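You operate a simulated robot arm through the tools that you are given. There is no shell and no other tool. Be economical: measure what you need, move in short steps, check, and stop when the job is done.

The job below is to be done with a simulated two-armed robot. You get a single attempt, and the scene is never put back.

JOB
Take the beige cloth from the top of the folding table and lay it out flat on the bare end of the folding table.

It is judged by the outcome, as a careful person would: the job done as asked, and still so three seconds after it is handed in. It fails if anything else is knocked over, pushed out of place, dropped, spilled or broken. Flat cloth is picked up by pressing the open fingertips on it (5 to 10 N) and closing them slowly along it; thin cloth reads only 2 to 8 mm in the jaws.

ROBOT AND FRAMES
Two 6-joint arms with three-finger grippers on one trunk, on a base that drives. Base frame: it is fixed to the floor where the robot stands at the start and does not move with it; the origin is under the middle of the robot, x ahead of it, y to its left, z up; the surface under the hand at the start is at about z = 740. Readings come in mm, degrees, newtons and seconds.
The left shoulder is at the start at [40, 147, 1370], the right one opposite. With the tool pointing down near the work surface each hand reaches from about 260 to 460 mm from the robot's upright axis, wherever it stands, measured 20 degrees to its own side. Places, roughly: bare end of the folding table [600, -500, 700]. Payload 2.69 kg a hand.
Tool frame (each hand has its own): the origin (TCP) lies between the finger pads and is the grasp point; the fingertips stand 29 mm ahead of it; z points along the fingers, y is the line along which they close. Largest opening 120 mm; the body of the gripper starts 78 mm behind the TCP.
Orientation is told as [roll, pitch, yaw] about the base's x, y, z axes, in that order, counted from this pose: with the fingers straight down and closing along the base's y, the tool's x points along the base's -x, its y along +y and its z along -z.

CONTROLS
- The arms move only by the tool servo_tool. It takes "left_moves", "right_moves" or both (then of equal length, played together; a hand with none holds still); each is a list of rows, each an object (a shift or turn left out is 0, a gripper value left out holds the last) with "xyz": the shift along the tool's x, y, z in units of 400 mm (1.0 is 400 mm), a list of three; "rot": the turn, a rotation vector about the tool's x, y, z in units of 120 degrees (1.0 is 120 degrees), a list of three; "jaw": the opening, from 0 (shut) to 1 (fully open). In form: [{"xyz": [dx, dy, dz], "rot": [wx, wy, wz], "jaw": jaw}, ...]. A call has 1 to 20 rows; each row is the pose to reach, as a shift and turn from the pose commanded when the call began, along the tool's axes at that moment. A call with a number of a shift or a turn outside -1 to 1 is refused whole. Each row takes 0.2 s and may step no farther than 50 mm and 8.6 degrees from the row before; otherwise, or with a gripper value out of range, the whole call is refused. Where a pose cannot be reached the arm comes as near as it can. A force on the tool above 40 N (or 10 N above the force at the start of the call, whichever is more), or a blocked arm, ends the call early, and 0.2 s more pass. Each finger halts on what it meets, pressing with about 33 N; the grip force reading is that of the motor and also rises with nothing between the fingers. The clock runs only during rows and for 0.2 s after the last one: add rows that repeat a pose to give the fingers time. The reply holds the time, the measured pose of the TCP, the force on the tool along the base axes, the opening and the grip force, in the units named above and with some noise, with the torque about the TCP (base axes, N m) and any sound that the robot's microphone picked up.
- Cameras (640 x 400 px; columns grow to the right, rows downward): "scene" is now at [87.2, -4.6, 1563.3]; the picture's right is [-0.10, -1.00, -0.00], its down [-0.87, 0.09, -0.49] and it looks along [0.49, -0.05, -0.87] (base axes); focal length 277 px, centre (320, 200). "left" rides on the left gripper at [63, 0, -104] in its tool frame; the picture's right is [0.00, 1.00, 0.00], its down [-0.83, 0.00, -0.56] and it looks along [-0.56, 0.00, 0.83] (tool axes); focal length 275 px, centre (320, 200). "right" rides on the right gripper at [63, 0, -104] in its tool frame; the picture's right is [0.00, 1.00, 0.00], its down [-0.83, 0.00, -0.56] and it looks along [-0.56, 0.00, 0.83] (tool axes); focal length 275 px, centre (320, 200). There is no depth. A picture from a camera that has moved, and an enlarged one, comes with that camera's place and axes in the base frame and with its lens.
- grab_frame(camera): a new picture of that camera. It takes no simulated time.
- move_column(by): slides the trunk up (or, below 0, down) by that many mm; the arms and the scene camera ride with it, the base frame stays. It gives what a move gives, with no picture.
- roll_base(legs): drives the robot by 1 to 6 legs, each [ahead, turn to the left] in mm and degrees, along the robot's own axes; the way and the turn of a leg run together, so that a leg with both is an arc; at most 1500 mm and 180 degrees a leg. The arms and the cameras ride along, it lands a little off, and it stops where it bumps. It gives what a move gives.
- turn_head(pan, tilt): turns the head with the scene camera to pan (to the left, within 86 degrees either way) and tilt (down, from -29 to 69), counted from straight ahead of the robot. It gives what a move gives.
- inspect(camera, box): a new picture of the part [left, top, right, bottom] of that camera's present view, enlarged. It takes no simulated time.
- sign_off(): hands the job in; it is judged then, once.

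Work in short steps. Places have to be worked out from the pictures, the camera data and where the tool is seen: move nearer, look again, correct. Check each grasp and each placing, and mend what went wrong. You have 120 turns and 92 pictures in all, those below and enlarged ones among them. Open the grippers and draw the arms clear of the work before you hand the job in, unless the task says otherwise; then end with one line.

The tools are called after "Request:" as name(argument=value, ...) on one line, values as JSON. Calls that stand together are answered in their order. servo_tool: Moves the arms, as the interface text tells. Its arguments: {"type":"object","properties":{"left_moves":{"type":"array","items":{"type":"object","properties":{"xyz":{"type":"array","items":{"type":"number"}},"rot":{"type":"array","items":{"type":"number"}},"jaw":{"type":"number"}}}},"right_moves":{"type":"array","items":{"type":"object","properties":{"xyz":{"type":"array","items":{"type":"number"}},"rot":{"type":"array","items":{"type":"number"}},"jaw":{"type":"number"}}}}},"required":[]} The other tools are called the same way: move_column (by) slides the trunk up or down; roll_base (legs) drives the base; turn_head (pan, tilt) turns the head that bears the scene camera; grab_frame (camera) takes a picture; inspect (camera, box) takes an enlarged picture of a part of a camera's view; sign_off () hands the job in.

At the start:

```text
time: 0.0
left_tool_pos: [540.1, 47.8, 1079.3]
left_tcp_rot: [-0.1, 0.0, 0.0]
left_contact_force: [-0.2, -0.8, -1.3]
left_wrist_torque: [-0.02, 0.03, 0.02]
left_opening: 120.1
left_grip_force: 0.0
right_tool_pos: [411.6, -353.1, 997.7]
right_tcp_rot: [-0.1, -0.1, -0.1]
right_contact_force: [0.1, -0.1, -0.3]
right_wrist_torque: [-0.03, 0.02, -0.02]
right_opening: 120.0
right_grip_force: 0.0
trunk travel left (down, up): [-497.0, 0.0]
robot x, y, heading: [1.1, -1.9, -0.0]
head pan, tilt: [-5.6, 60.8]
```

scene: 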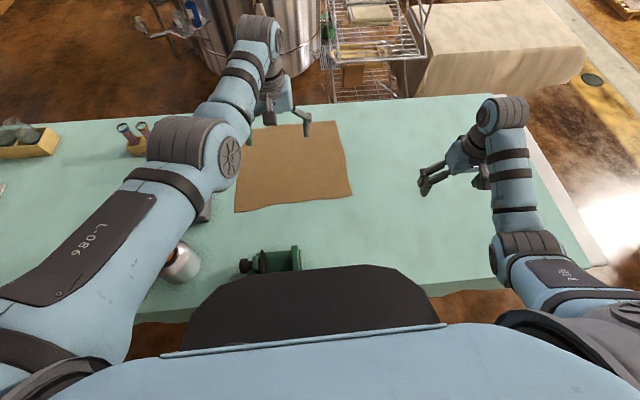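
right: 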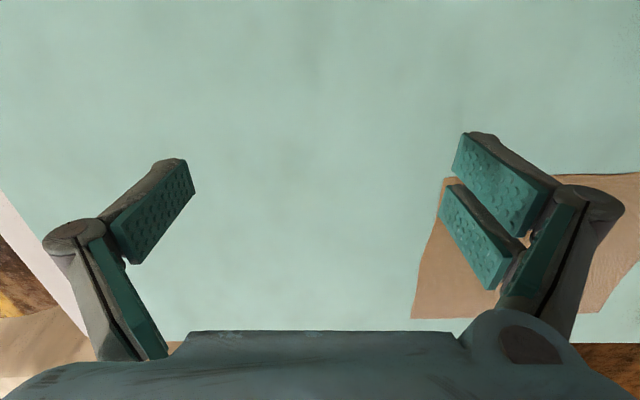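
left: 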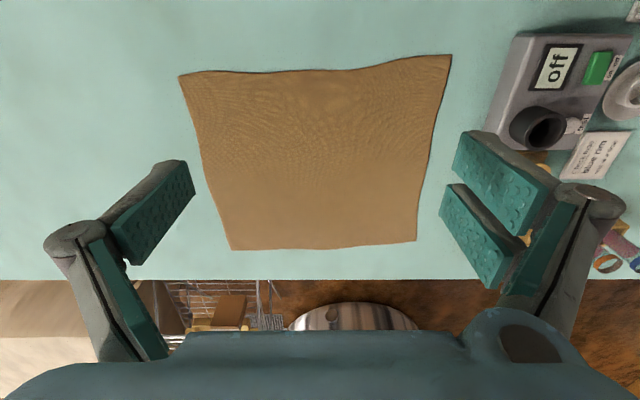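

The beige cloth spans about x 540–905, y −163–220, and the bare end lies to my right. I'll look at the right end and down at the near table edge before planning the drive.

Request:
turn_head(pan=-55, tilt=45)

Request:
grab_frame(camera="scene")

Request:
turn_head(pan=30, tilt=60)

Request:
grab_frame(camera="scene")

```text
time: 1.2
left_tool_pos: [540.1, 48.3, 1079.2]
left_tcp_rot: [0.0, 0.0, 0.0]
left_contact_force: [0.8, 0.9, 0.9]
left_wrist_torque: [-0.02, 0.0, 0.03]
left_opening: 120.0
left_grip_force: 0.0
right_tool_pos: [411.8, -351.4, 997.6]
right_tcp_rot: [-0.1, -0.1, 0.0]
right_contact_force: [0.6, 0.1, -1.4]
right_wrist_torque: [-0.02, -0.01, 0.0]
right_opening: 120.0
right_grip_force: 0.1
trunk travel left (down, up): [-497.0, 0.0]
robot x, y, heading: [-2.7, -2.4, 0.2]
head pan, tilt: [-55.0, 45.0]
```

```text
88 pictures are left
camera scene: at [68.4, -64.7, 1583.6], right [-0.82, -0.57, 0.0], down [-0.41, 0.58, -0.71], along [0.41, -0.58, -0.71], focal length 277 px, centre (320, 200)
```

scene: 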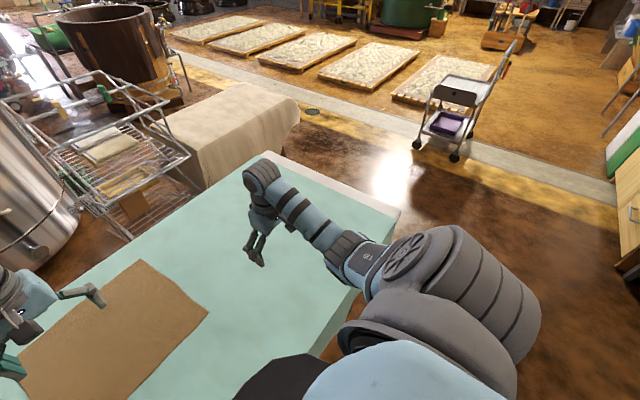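

```text
time: 2.8
left_tool_pos: [539.6, 47.0, 1081.2]
left_tcp_rot: [-0.1, 0.0, 0.0]
left_contact_force: [0.4, 0.1, 0.3]
left_wrist_torque: [-0.04, -0.03, 0.03]
left_opening: 119.9
left_grip_force: 0.0
right_tool_pos: [412.2, -354.2, 997.9]
right_tcp_rot: [0.0, 0.0, 0.0]
right_contact_force: [-0.2, 0.7, 0.3]
right_wrist_torque: [-0.02, -0.01, -0.01]
right_opening: 120.0
right_grip_force: 0.0
trunk travel left (down, up): [-497.0, 0.0]
robot x, y, heading: [-0.1, 1.9, 0.2]
head pan, tilt: [30.0, 60.0]
```

```text
87 pictures are left
camera scene: at [79.5, 35.1, 1564.2], right [0.5, -0.87, 0.0], down [-0.75, -0.43, -0.5], along [0.43, 0.25, -0.87], focal length 277 px, centre (320, 200)
```

scene: 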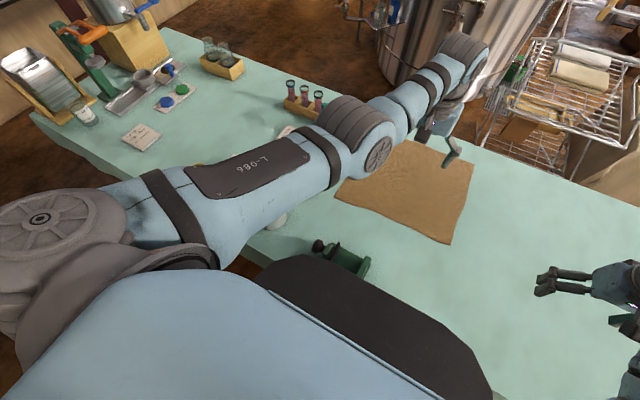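

The right end is clear, and the bare end lies between my right side and the table's right edge. My plan is to grip the two near corners, lift, shift the robot to the right, and lay the cloth outward. First I'll place both hands above the near corners.

Request:
servo_tool(left_moves=[{"xyz": [-0.003, 0.058, 0], "jaw": 0.8}, {"xyz": [-0.006, 0.116, 0], "jaw": 0.6}, {"xyz": [-0.009, 0.174, 0], "jaw": 0.42}, {"xyz": [-0.012, 0.232, 0]}, {"xyz": [-0.015, 0.29, 0]}, {"xyz": [-0.018, 0.35, 0]}, {"xyz": [-0.02, 0.41, 0]}, {"xyz": [-0.02, 0.41, 0]}], right_moves=[{"xyz": [-0.057, 0.077, -0.029], "jaw": 0.8}, {"xyz": [-0.114, 0.154, -0.058], "jaw": 0.6}, {"xyz": [-0.171, 0.231, -0.087], "jaw": 0.42}, {"xyz": [-0.228, 0.308, -0.116]}, {"xyz": [-0.285, 0.385, -0.145]}, {"xyz": [-0.342, 0.462, -0.174]}, {"xyz": [-0.4, 0.537, -0.2]}, {"xyz": [-0.4, 0.537, -0.2]}])

Request:
turn_head(pan=0, tilt=55)

Request:
grab_frame(camera="scene")

Request:
grab_frame(camera="left")

Request:
grab_frame(camera="right")

```text
time: 4.6
left_tool_pos: [547.8, 210.9, 1080.3]
left_tcp_rot: [0.0, -0.1, 0.0]
left_contact_force: [0.1, -0.2, 0.0]
left_wrist_torque: [0.03, 0.04, -0.02]
left_opening: 50.2
left_grip_force: 0.1
right_tool_pos: [566.2, -144.8, 1075.4]
right_tcp_rot: [0.0, -0.2, 0.0]
right_contact_force: [-0.6, -0.2, -0.3]
right_wrist_torque: [-0.01, -0.03, 0.02]
right_opening: 50.4
right_grip_force: 0.1
right hand out of reach, approached as far as the arm can: row 1, 2, 3, 7, 8
trunk travel left (down, up): [-497.0, 0.0]
robot x, y, heading: [-4.9, 2.5, -0.1]
head pan, tilt: [30.0, 60.0]
```

```text
time: 5.5
left_tool_pos: [546.9, 211.4, 1081.2]
left_tcp_rot: [0.0, 0.0, 0.0]
left_contact_force: [0.6, -0.5, 1.0]
left_wrist_torque: [0.02, -0.02, -0.03]
left_opening: 50.4
left_grip_force: 0.1
right_tool_pos: [565.6, -145.5, 1075.3]
right_tcp_rot: [0.0, 0.1, 0.0]
right_contact_force: [0.0, -0.2, -0.6]
right_wrist_torque: [0.01, -0.03, -0.04]
right_opening: 50.5
right_grip_force: 0.0
trunk travel left (down, up): [-497.0, 0.0]
robot x, y, heading: [-0.1, -0.2, -0.0]
head pan, tilt: [0.0, 55.0]
```

```text
86 pictures are left
camera scene: at [93.9, 2.0, 1570.2], right [0.0, -1.0, 0.0], down [-0.82, 0.0, -0.57], along [0.57, 0.0, -0.82], focal length 277 px, centre (320, 200)
```

scene: 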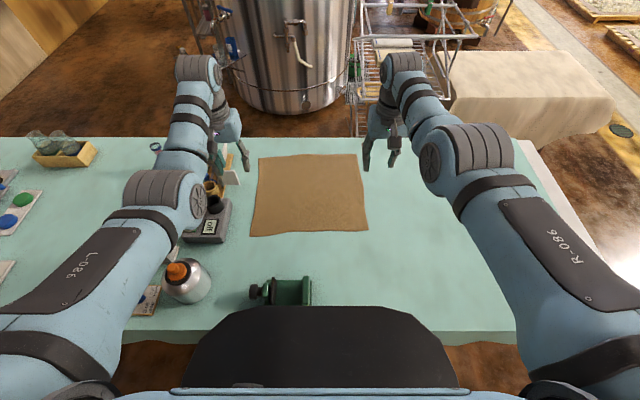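

```text
85 pictures are left
camera left: at [484.9, 212.4, 1183.3], right [0.0, 1.0, 0.0], down [0.83, 0.0, 0.56], along [0.56, 0.0, -0.83], focal length 275 px, centre (320, 200)
```

left: 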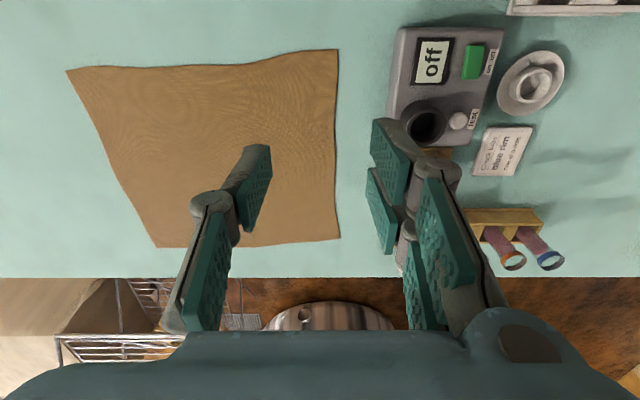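

```text
84 pictures are left
camera right: at [501.9, -144.4, 1178.9], right [0.0, 1.0, 0.0], down [0.83, 0.0, 0.56], along [0.56, 0.0, -0.83], focal length 275 px, centre (320, 200)
```

right: 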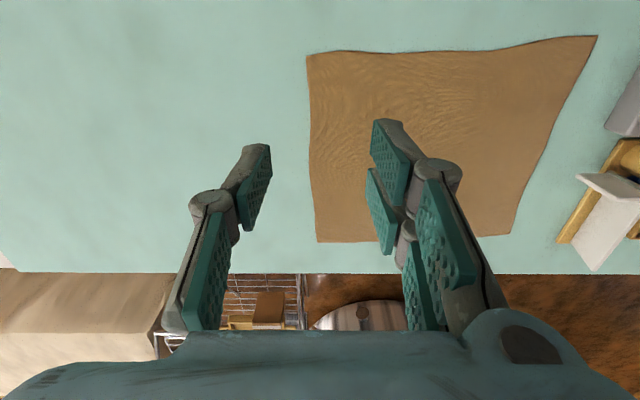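

Corners confirmed: left at (527, 237), right at (551, −164). Both hands are over the cloth just inside them. Lowering the trunk in steps.

Request:
move_column(by=-150)

Request:
move_column(by=-110)

Request:
grab_frame(camera="scene")

Request:
grab_frame(camera="left")

Request:
grab_frame(camera="right")

```text
time: 7.3
left_tool_pos: [547.3, 210.5, 930.5]
left_tcp_rot: [0.0, -0.1, 0.0]
left_contact_force: [-0.9, -0.6, 1.6]
left_wrist_torque: [-0.01, 0.01, 0.01]
left_opening: 50.4
left_grip_force: 0.1
right_tool_pos: [565.7, -144.7, 926.2]
right_tcp_rot: [0.0, 0.0, 0.0]
right_contact_force: [0.3, -0.6, -0.1]
right_wrist_torque: [-0.02, 0.04, 0.0]
right_opening: 50.5
right_grip_force: 0.1
trunk travel left (down, up): [-347.0, 150.0]
robot x, y, heading: [0.1, -2.5, 0.2]
head pan, tilt: [0.0, 55.0]
```

```text
time: 8.7
left_tool_pos: [547.5, 212.5, 821.0]
left_tcp_rot: [0.0, 0.0, 0.0]
left_contact_force: [0.4, 0.0, 0.2]
left_wrist_torque: [-0.01, -0.01, -0.02]
left_opening: 50.5
left_grip_force: 0.1
right_tool_pos: [566.3, -144.6, 816.7]
right_tcp_rot: [0.0, -0.2, 0.0]
right_contact_force: [-0.6, 0.8, -0.1]
right_wrist_torque: [0.01, 0.01, -0.01]
right_opening: 50.3
right_grip_force: 0.1
trunk travel left (down, up): [-237.0, 260.0]
robot x, y, heading: [4.8, 0.2, -0.1]
head pan, tilt: [0.0, 55.0]
```

```text
83 pictures are left
camera scene: at [93.7, 2.1, 1311.2], right [0.0, -1.0, 0.0], down [-0.82, 0.0, -0.57], along [0.57, 0.0, -0.82], focal length 277 px, centre (320, 200)
```

scene: 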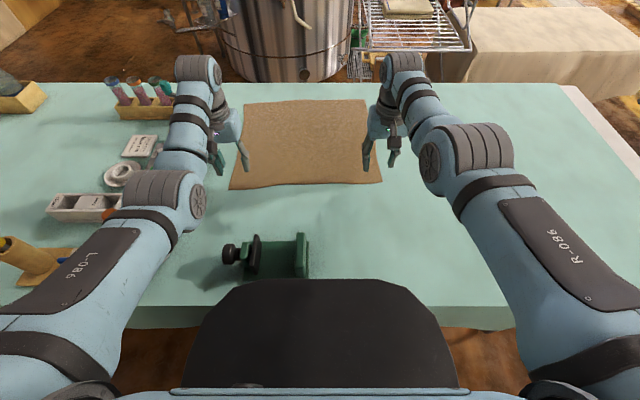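

```text
82 pictures are left
camera left: at [484.7, 212.6, 924.4], right [0.0, 1.0, 0.0], down [0.83, 0.0, 0.56], along [0.56, 0.0, -0.83], focal length 275 px, centre (320, 200)
```

left: 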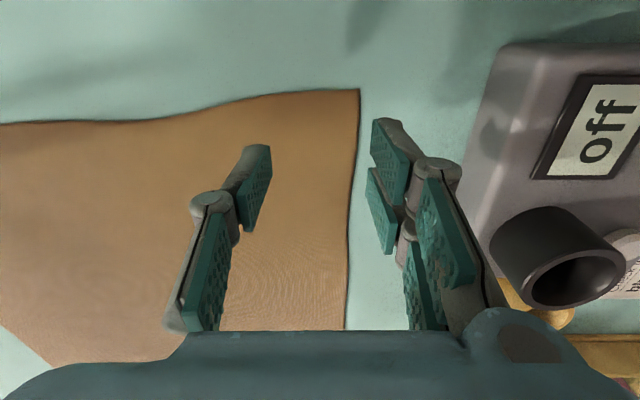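

```text
81 pictures are left
camera right: at [501.7, -144.3, 920.0], right [0.0, 1.0, 0.0], down [0.83, 0.0, 0.56], along [0.56, 0.0, -0.83], focal length 275 px, centre (320, 200)
```

right: 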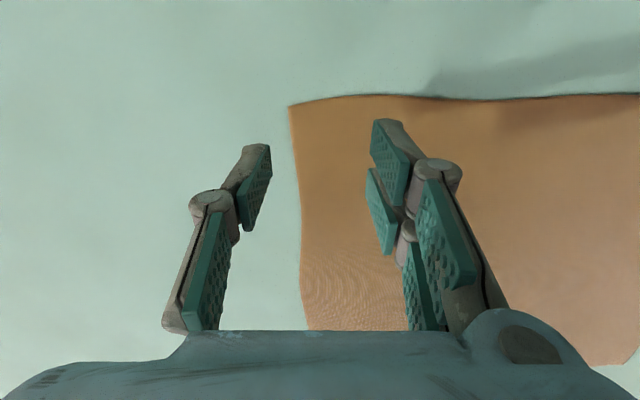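

The table is at z≈740 and the outer fingers would sit right on the cloth edge, so I'll shift both hands inward, raise them slightly for arm slack, then bring the trunk down.

Request:
servo_tool(left_moves=[{"xyz": [0, -0.025, -0.025]}, {"xyz": [0, -0.05, -0.05]}], right_moves=[{"xyz": [0.008, 0.025, -0.025]}, {"xyz": [0.005, 0.062, -0.05]}])

Request:
move_column(by=-58)

```text
time: 9.3
left_tool_pos: [547.5, 190.6, 841.6]
left_tcp_rot: [0.0, 0.1, 0.1]
left_contact_force: [-0.2, -0.5, -0.4]
left_wrist_torque: [-0.03, 0.01, 0.03]
left_opening: 50.3
left_grip_force: 0.1
right_tool_pos: [563.4, -119.9, 836.7]
right_tcp_rot: [0.0, 0.0, 0.1]
right_contact_force: [-0.6, 0.2, 1.1]
right_wrist_torque: [-0.02, -0.01, -0.03]
right_opening: 50.3
right_grip_force: 0.0
trunk travel left (down, up): [-237.0, 260.0]
robot x, y, heading: [-0.3, 1.4, -0.1]
head pan, tilt: [0.0, 55.0]
```

```text
time: 10.3
left_tool_pos: [547.4, 190.8, 783.9]
left_tcp_rot: [0.0, 0.0, 0.0]
left_contact_force: [0.7, 0.1, 0.8]
left_wrist_torque: [-0.02, -0.01, 0.0]
left_opening: 50.5
left_grip_force: 0.0
right_tool_pos: [564.6, -120.3, 779.2]
right_tcp_rot: [-0.1, -0.2, 0.0]
right_contact_force: [0.2, 0.0, -1.2]
right_wrist_torque: [0.02, 0.06, 0.02]
right_opening: 50.3
right_grip_force: 0.1
trunk travel left (down, up): [-179.0, 318.0]
robot x, y, heading: [-1.7, 2.2, 0.1]
head pan, tilt: [0.0, 55.0]
```

Tips are about 14 mm (left) and 10 mm (right) above the table. I'll lower in small steps to find contact.

Request:
servo_tool(left_moves=[{"xyz": [0, 0, 0.012]}, {"xyz": [0, 0, 0.025]}, {"xyz": [0, 0, 0.032]}], right_moves=[{"xyz": [0, 0, 0.008]}, {"xyz": [0, 0, 0.015]}, {"xyz": [0, 0, 0.022]}])

```text
time: 11.1
left_tool_pos: [547.8, 190.5, 769.6]
left_tcp_rot: [0.1, 0.0, 0.0]
left_contact_force: [0.3, -0.2, -0.1]
left_wrist_torque: [0.0, -0.01, 0.0]
left_opening: 50.4
left_grip_force: 0.0
right_tool_pos: [563.4, -121.5, 770.4]
right_tcp_rot: [0.1, 0.0, -0.1]
right_contact_force: [0.1, 0.3, 0.4]
right_wrist_torque: [0.03, 0.0, -0.01]
right_opening: 50.7
right_grip_force: 0.1
trunk travel left (down, up): [-179.0, 318.0]
robot x, y, heading: [-3.3, 1.1, -0.1]
head pan, tilt: [0.0, 55.0]
```

Request:
servo_tool(left_moves=[{"xyz": [0, 0, 0.003]}, {"xyz": [0, 0, 0.006]}], right_moves=[{"xyz": [0, 0, 0.003]}, {"xyz": [0, 0, 0.006]}])

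```text
time: 11.7
left_tool_pos: [547.9, 190.4, 768.0]
left_tcp_rot: [0.0, -0.2, 0.0]
left_contact_force: [2.1, -0.7, 8.5]
left_wrist_torque: [0.16, -0.02, -0.03]
left_opening: 50.4
left_grip_force: 0.3
right_tool_pos: [562.8, -121.2, 769.6]
right_tcp_rot: [0.0, -0.3, 0.0]
right_contact_force: [2.1, 0.6, 6.2]
right_wrist_torque: [-0.08, -0.04, 0.06]
right_opening: 50.5
right_grip_force: 0.0
trunk travel left (down, up): [-179.0, 318.0]
robot x, y, heading: [2.3, 2.8, -0.1]
head pan, tilt: [0.0, 55.0]
```

Contact forces of 8.5 N and 6.2 N are in range, so I'll close slowly.

Request:
servo_tool(left_moves=[{"jaw": 0.38}, {"jaw": 0.34}, {"jaw": 0.3}, {"jaw": 0.26}, {"jaw": 0.22}, {"jaw": 0.18}, {"jaw": 0.14}, {"jaw": 0.1}, {"jaw": 0.06}, {"jaw": 0.03}, {"jaw": 0}, {"jaw": 0}, {"jaw": 0}], right_moves=[{"jaw": 0.38}, {"jaw": 0.34}, {"jaw": 0.3}, {"jaw": 0.26}, {"jaw": 0.22}, {"jaw": 0.18}, {"jaw": 0.14}, {"jaw": 0.1}, {"jaw": 0.06}, {"jaw": 0.03}, {"jaw": 0}, {"jaw": 0}, {"jaw": 0}])

Request:
grab_frame(camera="left")

Request:
grab_frame(camera="right")

```text
time: 14.5
left_tool_pos: [547.6, 190.2, 768.8]
left_tcp_rot: [-0.1, 0.0, 0.0]
left_contact_force: [1.3, -8.6, 1.7]
left_wrist_torque: [-0.2, -0.04, -0.06]
left_opening: 1.6
left_grip_force: 29.7
right_tool_pos: [563.3, -120.7, 768.6]
right_tcp_rot: [0.0, -0.2, 0.0]
right_contact_force: [-1.8, 8.0, 10.3]
right_wrist_torque: [-0.09, -0.15, 0.03]
right_opening: 1.9
right_grip_force: 32.0
trunk travel left (down, up): [-179.0, 318.0]
robot x, y, heading: [0.9, 0.0, 0.1]
head pan, tilt: [0.0, 55.0]
```

```text
80 pictures are left
camera left: at [484.4, 192.7, 871.4], right [0.0, 1.0, 0.0], down [0.83, 0.0, 0.56], along [0.56, 0.0, -0.83], focal length 275 px, centre (320, 200)
```

left: 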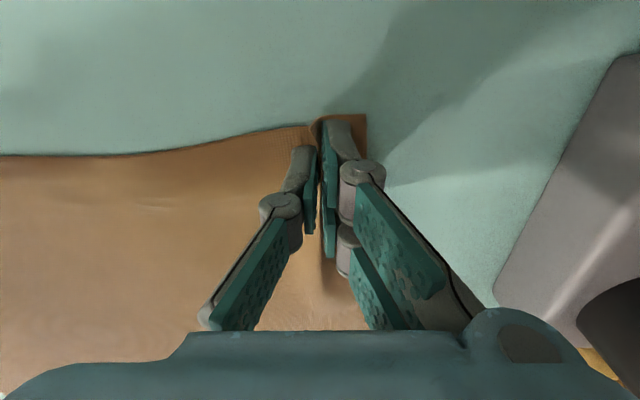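

```text
79 pictures are left
camera right: at [499.2, -119.3, 871.9], right [0.0, 1.0, 0.0], down [0.83, 0.0, 0.56], along [0.56, 0.0, -0.83], focal length 275 px, centre (320, 200)
```

right: 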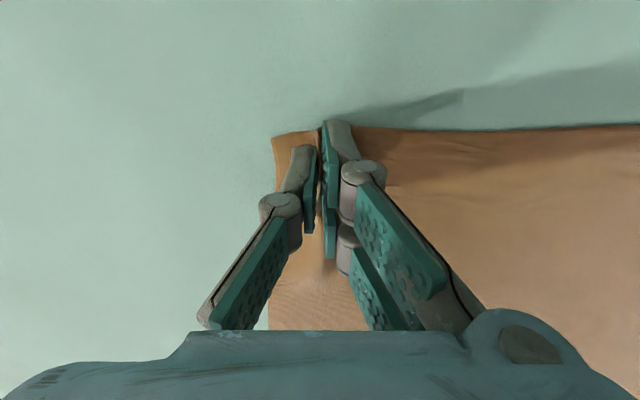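

Both jaws read under 2 mm with a visible pinched fold, and the sideways forces show the cloth pulled taut between the hands. I'll ease the hands together a little, lift slightly and check.

Request:
servo_tool(left_moves=[{"xyz": [0, -0.005, -0.01]}, {"xyz": [0, -0.008, -0.03]}, {"xyz": [0, -0.008, -0.07]}, {"xyz": [0, -0.008, -0.1]}], right_moves=[{"xyz": [0, 0.005, -0.01]}, {"xyz": [0, 0.008, -0.03]}, {"xyz": [0, 0.008, -0.07]}, {"xyz": [0, 0.008, -0.1]}])

Request:
grab_frame(camera="scene")

Request:
grab_frame(camera="left")

Request:
grab_frame(camera="right")

```text
time: 15.5
left_tool_pos: [547.7, 188.9, 809.4]
left_tcp_rot: [0.0, 0.0, 0.1]
left_contact_force: [0.3, -0.6, 0.4]
left_wrist_torque: [-0.01, -0.02, -0.01]
left_opening: 1.7
left_grip_force: 30.4
right_tool_pos: [563.4, -116.9, 807.7]
right_tcp_rot: [0.0, 0.0, 0.0]
right_contact_force: [0.1, 2.9, 0.5]
right_wrist_torque: [0.05, -0.03, 0.02]
right_opening: 3.1
right_grip_force: 30.5
trunk travel left (down, up): [-179.0, 318.0]
robot x, y, heading: [0.4, -2.6, 0.1]
head pan, tilt: [0.0, 55.0]
```

```text
78 pictures are left
camera scene: at [93.6, 2.4, 1253.4], right [0.0, -1.0, 0.0], down [-0.82, 0.0, -0.57], along [0.57, 0.0, -0.82], focal length 277 px, centre (320, 200)
```

scene: 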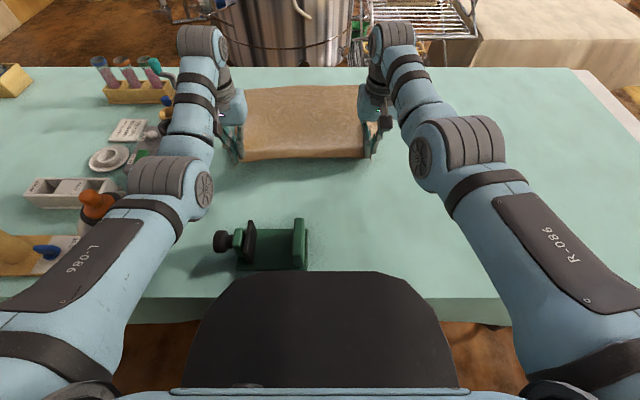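

```text
77 pictures are left
camera left: at [484.9, 189.8, 911.8], right [0.0, 1.0, 0.0], down [0.83, 0.0, 0.56], along [0.56, 0.0, -0.83], focal length 275 px, centre (320, 200)
```

left: 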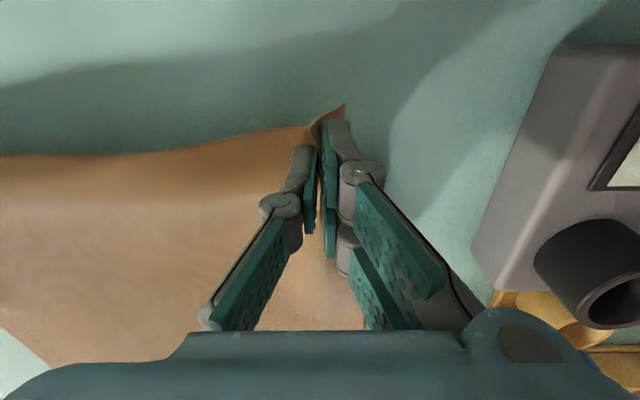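

```text
76 pictures are left
camera right: at [499.8, -116.4, 911.0], right [0.0, 1.0, 0.0], down [0.83, 0.0, 0.56], along [0.56, 0.0, -0.83], focal length 275 px, centre (320, 200)
```

right: 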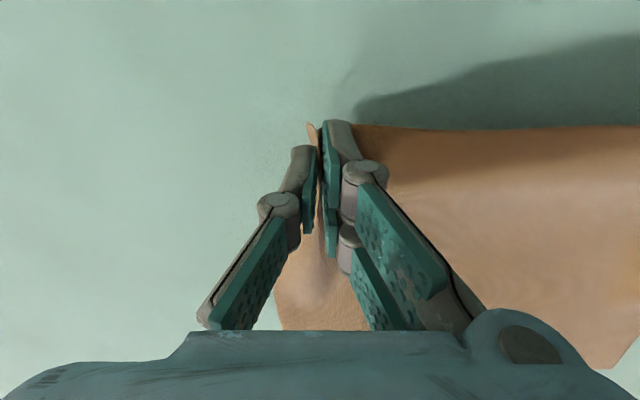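

Both corners are held. Raising the trunk to lift the cloth.

Request:
move_column(by=160)

Request:
move_column(by=155)

Request:
servo_tool(left_moves=[{"xyz": [0.05, 0, -0.06]}, {"xyz": [0.1, 0, -0.12]}, {"xyz": [0.15, 0, -0.18]}], right_moves=[{"xyz": [0.06, 0, -0.06]}, {"xyz": [0.12, 0, -0.12]}, {"xyz": [0.18, 0, -0.18]}])

Request:
grab_frame(camera="scene")

```text
time: 17.3
left_tool_pos: [547.3, 187.8, 967.6]
left_tcp_rot: [0.0, 0.0, 0.1]
left_contact_force: [0.4, -0.6, 1.1]
left_wrist_torque: [0.05, -0.01, 0.02]
left_opening: 1.6
left_grip_force: 30.5
right_tool_pos: [563.8, -117.2, 965.6]
right_tcp_rot: [0.0, 0.0, 0.1]
right_contact_force: [0.6, 0.5, 1.2]
right_wrist_torque: [0.15, 0.03, 0.01]
right_opening: 3.1
right_grip_force: 34.8
trunk travel left (down, up): [-339.0, 158.0]
robot x, y, heading: [-0.9, 1.6, 0.2]
head pan, tilt: [0.0, 55.0]
```

```text
time: 19.1
left_tool_pos: [547.3, 189.1, 1122.8]
left_tcp_rot: [0.0, 0.0, 0.1]
left_contact_force: [-0.2, -0.8, 0.8]
left_wrist_torque: [-0.03, -0.02, 0.0]
left_opening: 1.3
left_grip_force: 31.2
right_tool_pos: [564.3, -115.7, 1122.0]
right_tcp_rot: [0.0, 0.0, 0.0]
right_contact_force: [0.3, 1.4, -0.4]
right_wrist_torque: [0.1, 0.01, 0.02]
right_opening: 3.0
right_grip_force: 30.8
trunk travel left (down, up): [-494.0, 3.0]
robot x, y, heading: [0.7, -1.4, 0.1]
head pan, tilt: [0.0, 55.0]
```

```text
time: 19.9
left_tool_pos: [560.5, 186.2, 1191.5]
left_tcp_rot: [0.0, 0.1, 0.0]
left_contact_force: [0.2, 0.6, 0.6]
left_wrist_torque: [0.02, 0.0, -0.01]
left_opening: 1.3
left_grip_force: 30.1
left hand out of reach, approached as far as the arm can: row 1, 2, 3
right_tool_pos: [549.1, -106.5, 1180.2]
right_tcp_rot: [-0.1, 0.0, 0.0]
right_contact_force: [0.0, 0.7, 0.4]
right_wrist_torque: [0.04, 0.04, 0.03]
right_opening: 2.6
right_grip_force: 33.2
right hand out of reach, approached as far as the arm can: row 1, 2, 3
trunk travel left (down, up): [-494.0, 3.0]
robot x, y, heading: [-1.1, 0.1, 0.1]
head pan, tilt: [0.0, 55.0]
```

```text
75 pictures are left
camera scene: at [94.1, 2.7, 1567.5], right [0.0, -1.0, 0.0], down [-0.82, 0.0, -0.57], along [0.57, 0.0, -0.82], focal length 277 px, centre (320, 200)
```

scene: 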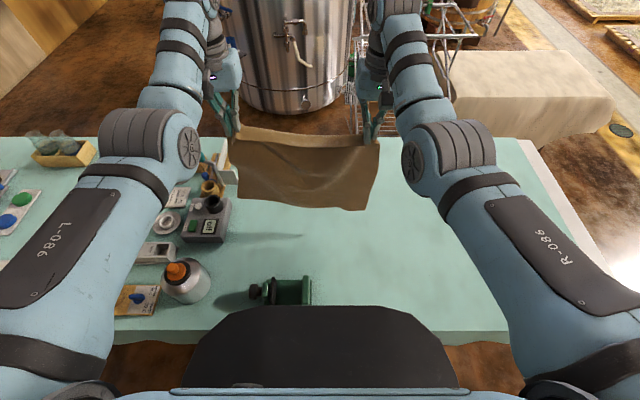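

The cloth hangs clear. At this height the arms can't retract, so the base will supply the horizontal motion. I'll raise the hands more for clearance over the vise before backing up.

Request:
servo_tool(left_moves=[{"xyz": [0, 0.0, -0.08]}, {"xyz": [0, 0.0, -0.16]}, {"xyz": [0, 0.0, -0.24]}, {"xyz": [0, 0, -0.3]}], right_moves=[{"xyz": [-0.02, -0.01, -0.08]}, {"xyz": [-0.02, -0.02, -0.16]}, {"xyz": [-0.02, -0.02, -0.24]}, {"xyz": [-0.02, -0.02, -0.31]}])

Request:
grab_frame(camera="scene")

```text
time: 20.9
left_tool_pos: [548.3, 185.2, 1308.2]
left_tcp_rot: [0.0, 0.0, 0.0]
left_contact_force: [-0.1, 1.3, 1.0]
left_wrist_torque: [-0.03, -0.02, -0.01]
left_opening: 2.7
left_grip_force: 30.0
left hand out of reach, approached as far as the arm can: row 3, 4
right_tool_pos: [542.7, -117.6, 1298.9]
right_tcp_rot: [0.0, -0.2, -0.1]
right_contact_force: [0.4, -0.2, 0.6]
right_wrist_torque: [-0.07, -0.01, 0.0]
right_opening: 1.7
right_grip_force: 30.3
right hand out of reach, approached as far as the arm can: row 3, 4
trunk travel left (down, up): [-494.0, 3.0]
robot x, y, heading: [1.7, 0.1, -0.2]
head pan, tilt: [0.0, 55.0]
```

```text
74 pictures are left
camera scene: at [92.2, 2.5, 1567.5], right [0.0, -1.0, 0.0], down [-0.82, 0.0, -0.57], along [0.57, 0.0, -0.82], focal length 277 px, centre (320, 200)
```

scene: 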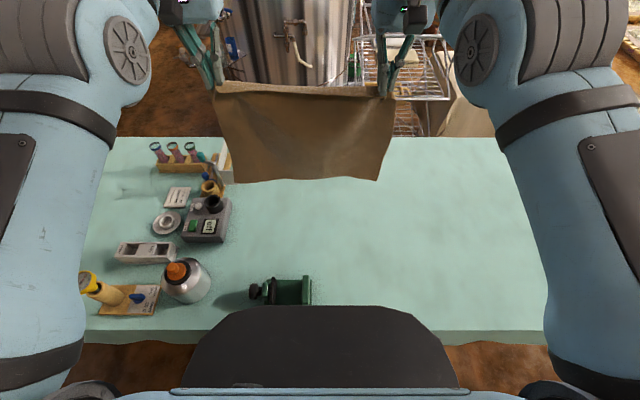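

Cloth bottom is at about z 950, above everything on the table. I'll check both sides and rearward for room before reversing.

Request:
turn_head(pan=-86, tilt=40)

Request:
grab_frame(camera="scene")

Request:
turn_head(pan=86, tilt=40)

Request:
grab_frame(camera="scene")

```text
time: 22.5
left_tool_pos: [549.2, 184.6, 1307.4]
left_tcp_rot: [-0.1, 0.0, 0.0]
left_contact_force: [0.5, -0.8, 0.2]
left_wrist_torque: [-0.02, 0.02, 0.04]
left_opening: 2.6
left_grip_force: 30.2
right_tool_pos: [544.4, -118.3, 1298.1]
right_tcp_rot: [-0.1, -0.1, -0.1]
right_contact_force: [0.6, -0.3, 1.2]
right_wrist_torque: [0.02, 0.02, -0.03]
right_opening: 1.7
right_grip_force: 29.7
trunk travel left (down, up): [-494.0, 3.0]
robot x, y, heading: [-3.5, -1.2, -0.1]
head pan, tilt: [-85.9, 40.0]
```

```text
73 pictures are left
camera scene: at [27.8, -82.3, 1588.1], right [-1.0, -0.07, 0.0], down [-0.05, 0.64, -0.77], along [0.05, -0.76, -0.64], focal length 277 px, centre (320, 200)
```

scene: 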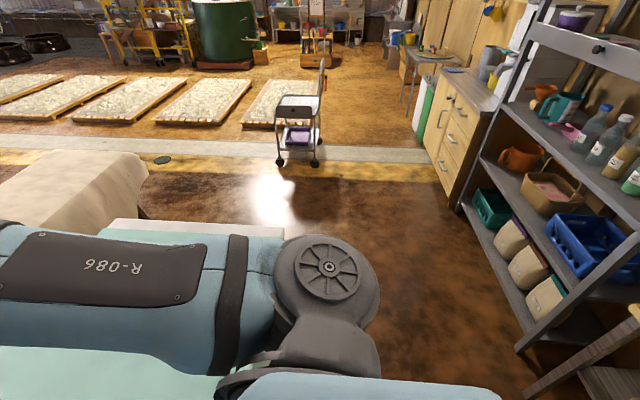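

```text
time: 25.1
left_tool_pos: [549.4, 185.1, 1307.6]
left_tcp_rot: [0.0, 0.0, -0.1]
left_contact_force: [0.9, -1.0, -0.3]
left_wrist_torque: [-0.02, -0.03, -0.03]
left_opening: 1.6
left_grip_force: 29.3
right_tool_pos: [545.7, -118.1, 1298.5]
right_tcp_rot: [0.0, -0.2, -0.1]
right_contact_force: [0.2, 0.8, -0.4]
right_wrist_torque: [0.01, -0.03, 0.04]
right_opening: 2.8
right_grip_force: 34.2
trunk travel left (down, up): [-494.0, 3.0]
robot x, y, heading: [0.5, 2.2, -0.1]
head pan, tilt: [85.9, 40.0]
```

```text
72 pictures are left
camera scene: at [27.8, 87.4, 1588.1], right [1.0, -0.07, 0.0], down [-0.05, -0.64, -0.77], along [0.05, 0.76, -0.64], focal length 277 px, centre (320, 200)
```

scene: 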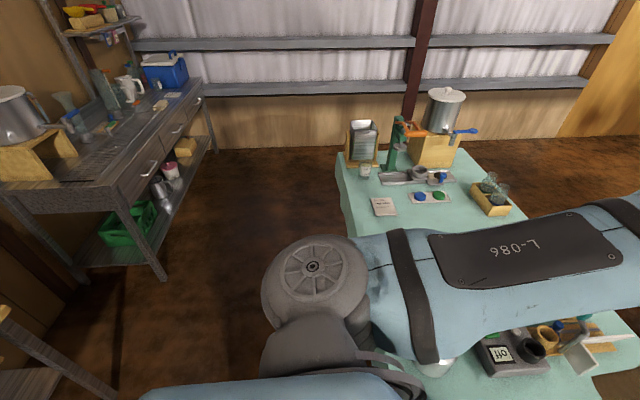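

The nearest furniture behind is at about x −900 to −1000, so reversing 290 mm is safe. Backing up and turning right.

Request:
roll_base(legs=[[-290, 0], [0, -90]])

Request:
turn_head(pan=0, tilt=45)

Request:
grab_frame(camera="scene")

```text
time: 30.9
left_tool_pos: [-106.3, -549.5, 1307.6]
left_tcp_rot: [-0.2, -0.1, -89.9]
left_contact_force: [0.4, -0.7, -0.5]
left_wrist_torque: [-0.02, -0.01, 0.02]
left_opening: 3.0
left_grip_force: 34.2
right_tool_pos: [-410.1, -544.0, 1298.3]
right_tcp_rot: [0.0, -0.1, -90.2]
right_contact_force: [1.0, -0.6, 1.7]
right_wrist_torque: [-0.03, -0.04, 0.01]
right_opening: 1.8
right_grip_force: 29.8
trunk travel left (down, up): [-494.0, 3.0]
robot x, y, heading: [-293.1, -2.1, -90.0]
head pan, tilt: [85.9, 40.0]
```

```text
time: 32.5
left_tool_pos: [-107.7, -549.2, 1307.1]
left_tcp_rot: [-0.1, 0.0, -90.1]
left_contact_force: [-0.1, 0.0, 0.5]
left_wrist_torque: [0.01, -0.05, 0.05]
left_opening: 1.2
left_grip_force: 30.0
right_tool_pos: [-409.9, -545.6, 1299.1]
right_tcp_rot: [0.1, -0.1, -90.1]
right_contact_force: [-0.4, 0.0, -0.3]
right_wrist_torque: [0.0, -0.1, 0.02]
right_opening: 2.5
right_grip_force: 33.2
trunk travel left (down, up): [-494.0, 3.0]
robot x, y, heading: [-290.1, -3.5, -90.2]
head pan, tilt: [0.0, 45.0]
```

```text
71 pictures are left
camera scene: at [-290.2, -99.6, 1580.8], right [-1.0, 0.0, 0.0], down [0.0, 0.71, -0.71], along [0.0, -0.71, -0.71], focal length 277 px, centre (320, 200)
```

scene: 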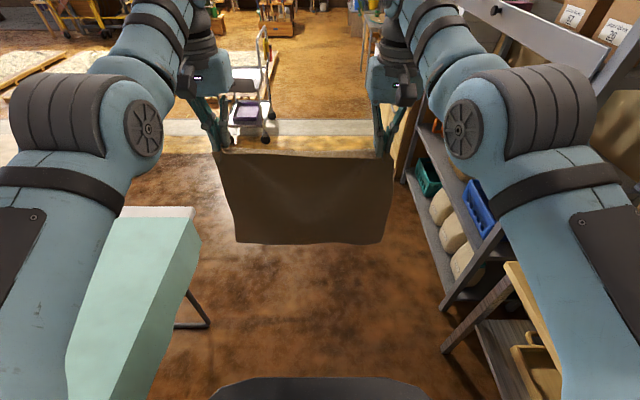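

Path ahead is clear and the shelf stays at x ≈ −1000. Driving 500 mm along and turning back to face the table.

Request:
roll_base(legs=[[500, 0], [0, 90]])

Request:
turn_head(pan=0, tilt=50)

Request:
grab_frame(camera="scene")

```text
time: 39.3
left_tool_pos: [258.0, -315.0, 1307.7]
left_tcp_rot: [-0.1, -0.1, 0.0]
left_contact_force: [-0.6, 0.7, -0.4]
left_wrist_torque: [-0.03, 0.0, -0.02]
left_opening: 2.2
left_grip_force: 31.0
right_tool_pos: [251.7, -619.6, 1299.3]
right_tcp_rot: [0.2, -0.1, -0.2]
right_contact_force: [0.7, 0.1, 0.4]
right_wrist_torque: [-0.1, -0.02, -0.01]
right_opening: 2.1
right_grip_force: 31.8
trunk travel left (down, up): [-494.0, 3.0]
robot x, y, heading: [-293.6, -500.1, 0.0]
head pan, tilt: [0.0, 45.0]
```

```text
time: 40.0
left_tool_pos: [257.5, -315.9, 1306.8]
left_tcp_rot: [-0.1, 0.0, -0.1]
left_contact_force: [0.4, 0.3, 0.4]
left_wrist_torque: [-0.03, 0.01, 0.0]
left_opening: 1.5
left_grip_force: 30.0
right_tool_pos: [251.2, -619.2, 1298.6]
right_tcp_rot: [0.1, 0.0, -0.1]
right_contact_force: [0.4, 0.8, -1.5]
right_wrist_torque: [-0.01, -0.03, -0.04]
right_opening: 2.9
right_grip_force: 33.6
trunk travel left (down, up): [-494.0, 3.0]
robot x, y, heading: [-293.1, -500.2, -0.0]
head pan, tilt: [0.0, 50.0]
```

```text
70 pictures are left
camera scene: at [-193.9, -498.6, 1573.9], right [0.0, -1.0, 0.0], down [-0.77, 0.0, -0.64], along [0.64, 0.0, -0.77], focal length 277 px, centre (320, 200)
```

scene: 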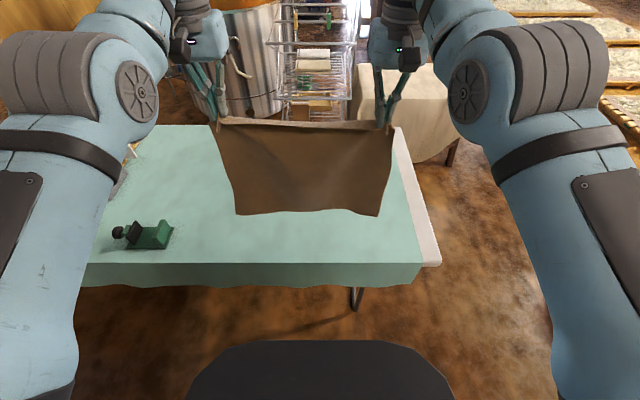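

The cloth hangs at x≈255 over y −265 to −670, over the bare end. I'll move forward 30 mm and lower so the bottom edge nearly touches the table just inside the near edge.

Request:
roll_base(legs=[[35, 0]])

Request:
move_column(by=-170)

Request:
grab_frame(camera="scene")

```text
time: 40.8
left_tool_pos: [289.7, -316.8, 1310.9]
left_tcp_rot: [0.0, -0.2, -0.1]
left_contact_force: [0.0, -0.2, -0.6]
left_wrist_torque: [0.0, -0.05, -0.03]
left_opening: 2.0
left_grip_force: 29.5
right_tool_pos: [283.0, -618.1, 1302.9]
right_tcp_rot: [0.1, -0.5, -0.1]
right_contact_force: [-0.8, 0.6, 0.4]
right_wrist_torque: [0.07, -0.05, -0.01]
right_opening: 3.2
right_grip_force: 32.8
trunk travel left (down, up): [-494.0, 3.0]
robot x, y, heading: [-258.9, -500.0, -0.3]
head pan, tilt: [0.0, 50.0]
```

```text
time: 42.7
left_tool_pos: [292.6, -315.6, 1139.0]
left_tcp_rot: [0.0, -0.1, -0.1]
left_contact_force: [-1.2, 0.5, 0.8]
left_wrist_torque: [0.0, 0.05, 0.06]
left_opening: 2.0
left_grip_force: 32.7
right_tool_pos: [287.5, -619.1, 1129.5]
right_tcp_rot: [0.0, -0.2, -0.1]
right_contact_force: [-0.3, 0.3, -1.2]
right_wrist_torque: [0.01, 0.0, 0.01]
right_opening: 2.8
right_grip_force: 33.5
trunk travel left (down, up): [-324.0, 173.0]
robot x, y, heading: [-255.0, -502.1, 0.2]
head pan, tilt: [0.0, 50.0]
```

```text
69 pictures are left
camera scene: at [-158.0, -498.2, 1403.7], right [0.0, -1.0, 0.0], down [-0.77, 0.0, -0.64], along [0.64, 0.0, -0.77], focal length 277 px, centre (320, 200)
```

scene: 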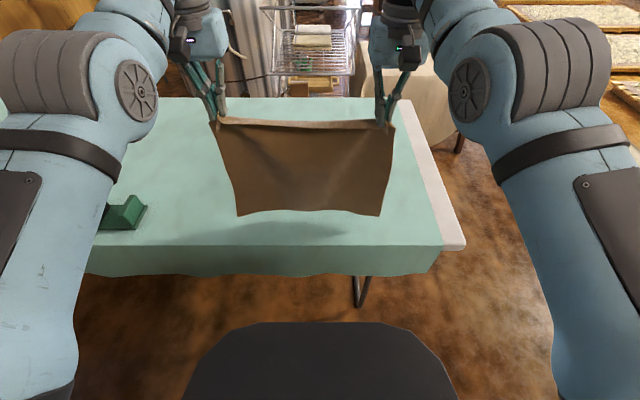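

The bottom edge is about 60 mm above the table. I'll lower to touch, then alternate driving forward and lowering so the cloth is laid out away from me.

Request:
move_column(by=-72)

Request:
roll_base(legs=[[60, 0]])

Request:
grab_frame(camera="scene")

```text
time: 43.8
left_tool_pos: [292.1, -315.7, 1067.7]
left_tcp_rot: [0.0, -0.1, -0.2]
left_contact_force: [0.2, -0.1, 1.8]
left_wrist_torque: [-0.14, 0.02, 0.04]
left_opening: 1.6
left_grip_force: 30.4
right_tool_pos: [287.5, -618.0, 1058.8]
right_tcp_rot: [0.0, -0.2, -0.1]
right_contact_force: [0.1, 0.1, 0.0]
right_wrist_torque: [-0.05, 0.04, 0.01]
right_opening: 2.3
right_grip_force: 30.6
trunk travel left (down, up): [-252.0, 245.0]
robot x, y, heading: [-259.9, -500.8, -0.3]
head pan, tilt: [0.0, 50.0]
```

```text
time: 44.8
left_tool_pos: [342.5, -316.4, 1074.9]
left_tcp_rot: [0.1, -0.8, 0.0]
left_contact_force: [-0.8, 0.6, 0.1]
left_wrist_torque: [0.21, -0.13, 0.07]
left_opening: 2.3
left_grip_force: 33.0
right_tool_pos: [336.7, -618.1, 1067.0]
right_tcp_rot: [0.1, -0.9, 0.0]
right_contact_force: [-1.6, -0.1, -0.8]
right_wrist_torque: [0.07, -0.12, -0.03]
right_opening: 2.8
right_grip_force: 32.5
trunk travel left (down, up): [-252.0, 245.0]
robot x, y, heading: [-203.2, -499.0, 0.0]
head pan, tilt: [0.0, 50.0]
```

```text
68 pictures are left
camera scene: at [-111.1, -498.6, 1333.6], right [0.0, -1.0, 0.0], down [-0.76, 0.0, -0.65], along [0.65, 0.0, -0.76], focal length 277 px, centre (320, 200)
```

scene: 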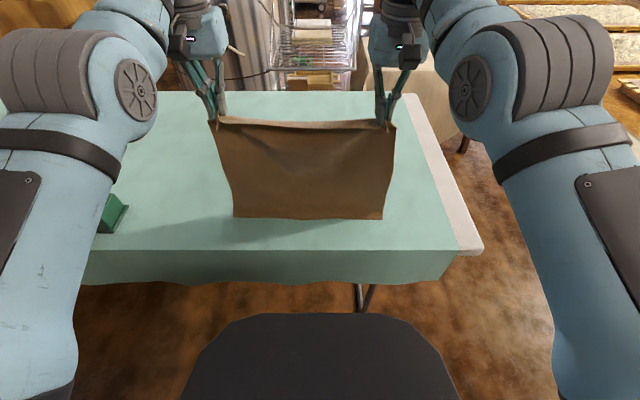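

The bottom edge is barely touching and slid along with the hands. I'll lower more before driving on.

Request:
move_column(by=-45)

Request:
grab_frame(camera="scene")

Request:
roll_base(legs=[[50, 0]])

Request:
grab_frame(camera="scene")

```text
time: 45.7
left_tool_pos: [353.1, -317.0, 1024.8]
left_tcp_rot: [0.0, -0.1, -0.1]
left_contact_force: [0.6, -0.3, -1.6]
left_wrist_torque: [0.03, -0.03, -0.01]
left_opening: 2.6
left_grip_force: 32.6
right_tool_pos: [346.7, -617.6, 1017.1]
right_tcp_rot: [0.0, -0.3, -0.1]
right_contact_force: [0.0, 1.0, 0.3]
right_wrist_torque: [-0.02, 0.04, 0.0]
right_opening: 1.9
right_grip_force: 30.7
trunk travel left (down, up): [-207.0, 290.0]
robot x, y, heading: [-199.3, -502.3, -0.1]
head pan, tilt: [0.0, 50.0]
```

```text
67 pictures are left
camera scene: at [-97.6, -498.6, 1287.7], right [0.0, -1.0, 0.0], down [-0.77, 0.0, -0.64], along [0.64, 0.0, -0.77], focal length 277 px, centre (320, 200)
```

scene: 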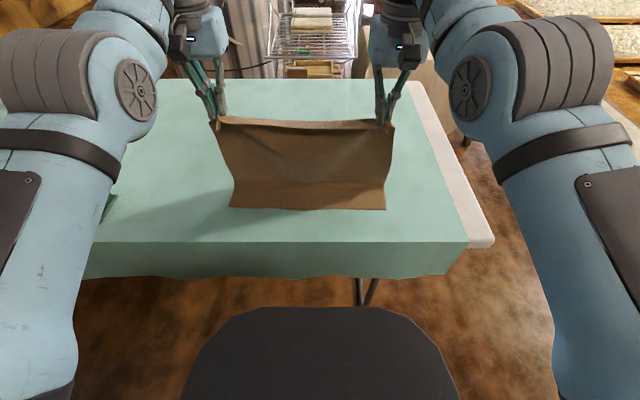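

```text
time: 46.6
left_tool_pos: [392.6, -316.6, 1031.6]
left_tcp_rot: [-0.1, -0.7, -0.1]
left_contact_force: [-0.2, 0.5, 0.0]
left_wrist_torque: [0.05, -0.16, 0.03]
left_opening: 2.7
left_grip_force: 33.5
right_tool_pos: [386.4, -618.0, 1023.7]
right_tcp_rot: [0.0, -1.1, 0.0]
right_contact_force: [-1.2, -0.3, 0.9]
right_wrist_torque: [-0.16, -0.12, 0.02]
right_opening: 2.2
right_grip_force: 31.7
trunk travel left (down, up): [-207.0, 290.0]
robot x, y, heading: [-145.9, -504.3, -0.2]
head pan, tilt: [0.0, 50.0]
```

```text
66 pictures are left
camera scene: at [-60.4, -498.5, 1288.9], right [0.0, -1.0, 0.0], down [-0.76, 0.0, -0.65], along [0.65, 0.0, -0.76], focal length 277 px, centre (320, 200)
```

scene: 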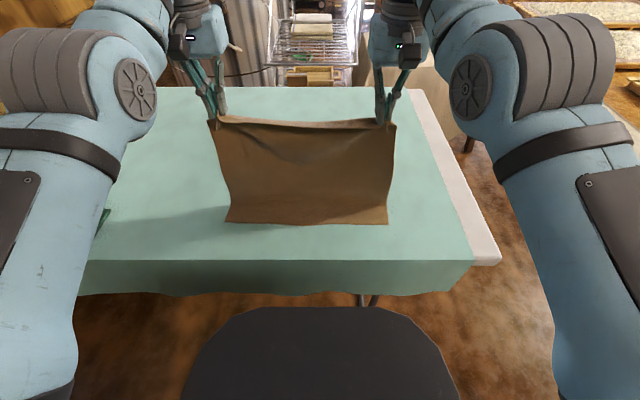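

Now the bottom edge stays put at x≈335, but that would need hands at about x 660, near my reach limit. I'll lift slightly, back up, and land the edge closer, around x 285.

Request:
move_column(by=70)

Request:
roll_base(legs=[[-95, 0]])

Request:
move_column(by=-115)

Request:
grab_frame(camera="scene")

```text
time: 47.7
left_tool_pos: [401.4, -316.9, 1096.5]
left_tcp_rot: [0.0, -0.3, -0.1]
left_contact_force: [0.2, 1.3, -1.4]
left_wrist_torque: [0.04, -0.01, 0.01]
left_opening: 2.4
left_grip_force: 30.6
right_tool_pos: [395.9, -618.2, 1087.2]
right_tcp_rot: [0.0, -0.4, -0.1]
right_contact_force: [0.0, -0.8, 0.0]
right_wrist_torque: [0.15, 0.02, 0.01]
right_opening: 2.2
right_grip_force: 29.9
trunk travel left (down, up): [-277.0, 220.0]
robot x, y, heading: [-148.3, -498.3, -0.4]
head pan, tilt: [0.0, 50.0]
```

```text
time: 48.8
left_tool_pos: [308.7, -316.8, 1094.1]
left_tcp_rot: [-0.1, 0.0, -0.1]
left_contact_force: [0.0, 0.3, -0.4]
left_wrist_torque: [0.06, 0.03, 0.01]
left_opening: 2.6
left_grip_force: 32.7
right_tool_pos: [304.2, -617.4, 1084.8]
right_tcp_rot: [-0.1, -0.3, -0.1]
right_contact_force: [-0.5, 1.6, -1.1]
right_wrist_torque: [0.05, 0.03, 0.03]
right_opening: 1.9
right_grip_force: 30.8
trunk travel left (down, up): [-277.0, 220.0]
robot x, y, heading: [-241.9, -502.0, -0.1]
head pan, tilt: [0.0, 50.0]
```

```text
time: 50.3
left_tool_pos: [306.7, -317.0, 982.0]
left_tcp_rot: [0.0, -0.3, -0.1]
left_contact_force: [1.1, 0.3, -0.6]
left_wrist_torque: [0.07, -0.02, 0.02]
left_opening: 2.8
left_grip_force: 32.5
right_tool_pos: [300.7, -618.1, 972.6]
right_tcp_rot: [-0.1, -0.5, -0.1]
right_contact_force: [-1.0, -0.9, -1.2]
right_wrist_torque: [0.2, -0.01, 0.01]
right_opening: 2.9
right_grip_force: 32.7
trunk travel left (down, up): [-162.0, 335.0]
robot x, y, heading: [-241.9, -500.6, -0.3]
head pan, tilt: [0.0, 50.0]
```

```text
65 pictures are left
camera scene: at [-144.1, -498.4, 1242.8], right [0.0, -1.0, 0.0], down [-0.77, 0.0, -0.64], along [0.64, 0.0, -0.77], focal length 277 px, centre (320, 200)
```

scene: 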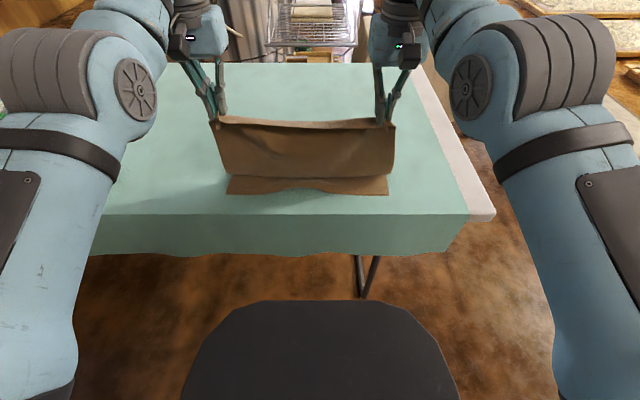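

The near edge now rests at x≈290 with cloth curling toward me, as wanted. Driving forward and lowering.

Request:
roll_base(legs=[[120, 0]])

Request:
grab_frame(camera="scene")

Request:
move_column(by=-50)

Request:
roll_base(legs=[[60, 0]])

Request:
grab_frame(camera="scene")

```text
time: 51.5
left_tool_pos: [425.7, -316.9, 982.4]
left_tcp_rot: [0.1, -0.3, -0.1]
left_contact_force: [0.0, 1.7, -0.7]
left_wrist_torque: [0.05, -0.02, 0.06]
left_opening: 1.5
left_grip_force: 31.1
right_tool_pos: [420.0, -617.5, 972.1]
right_tcp_rot: [-0.1, -0.5, -0.2]
right_contact_force: [0.4, 0.3, -0.7]
right_wrist_torque: [-0.01, -0.01, 0.07]
right_opening: 2.8
right_grip_force: 32.8
trunk travel left (down, up): [-162.0, 335.0]
robot x, y, heading: [-118.1, -502.0, -0.0]
head pan, tilt: [0.0, 50.0]
```

```text
64 pictures are left
camera scene: at [-25.0, -498.8, 1242.9], right [0.0, -1.0, 0.0], down [-0.77, 0.0, -0.64], along [0.64, 0.0, -0.77], focal length 277 px, centre (320, 200)
```

scene: 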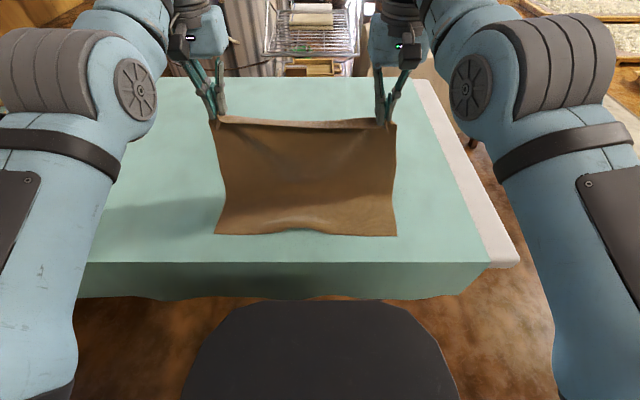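

```text
time: 52.4
left_tool_pos: [425.7, -317.2, 931.5]
left_tcp_rot: [0.1, -0.3, -0.2]
left_contact_force: [-0.7, -0.1, 0.3]
left_wrist_torque: [0.1, -0.04, 0.02]
left_opening: 2.1
left_grip_force: 30.7
right_tool_pos: [420.5, -617.1, 921.0]
right_tcp_rot: [0.0, -0.5, -0.1]
right_contact_force: [0.4, 1.5, 0.0]
right_wrist_torque: [-0.03, -0.02, -0.01]
right_opening: 3.1
right_grip_force: 32.7
trunk travel left (down, up): [-112.0, 385.0]
robot x, y, heading: [-125.0, -497.0, -0.0]
head pan, tilt: [0.0, 50.0]
```

```text
time: 53.4
left_tool_pos: [483.6, -317.4, 932.4]
left_tcp_rot: [0.0, -0.4, -0.1]
left_contact_force: [0.5, -0.1, 0.9]
left_wrist_torque: [-0.04, 0.0, 0.01]
left_opening: 2.0
left_grip_force: 32.3
right_tool_pos: [478.0, -618.2, 923.8]
right_tcp_rot: [0.0, -0.6, -0.2]
right_contact_force: [0.0, 0.0, 0.8]
right_wrist_torque: [0.0, -0.01, 0.08]
right_opening: 2.7
right_grip_force: 31.6
trunk travel left (down, up): [-112.0, 385.0]
robot x, y, heading: [-62.3, -500.8, 0.0]
head pan, tilt: [0.0, 50.0]
```

```text
63 pictures are left
camera scene: at [32.4, -498.8, 1192.4], right [0.0, -1.0, 0.0], down [-0.76, 0.0, -0.65], along [0.65, 0.0, -0.76], focal length 277 px, centre (320, 200)
```

scene: 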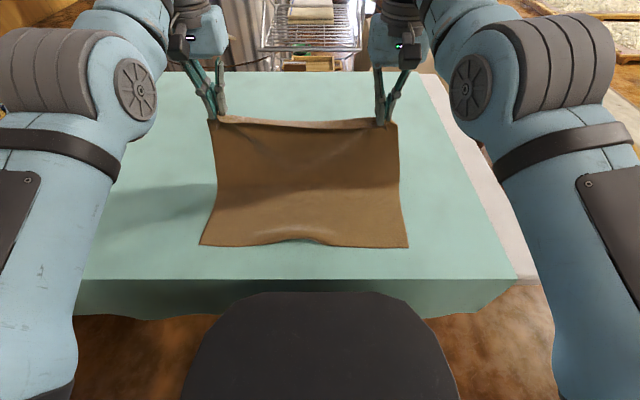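

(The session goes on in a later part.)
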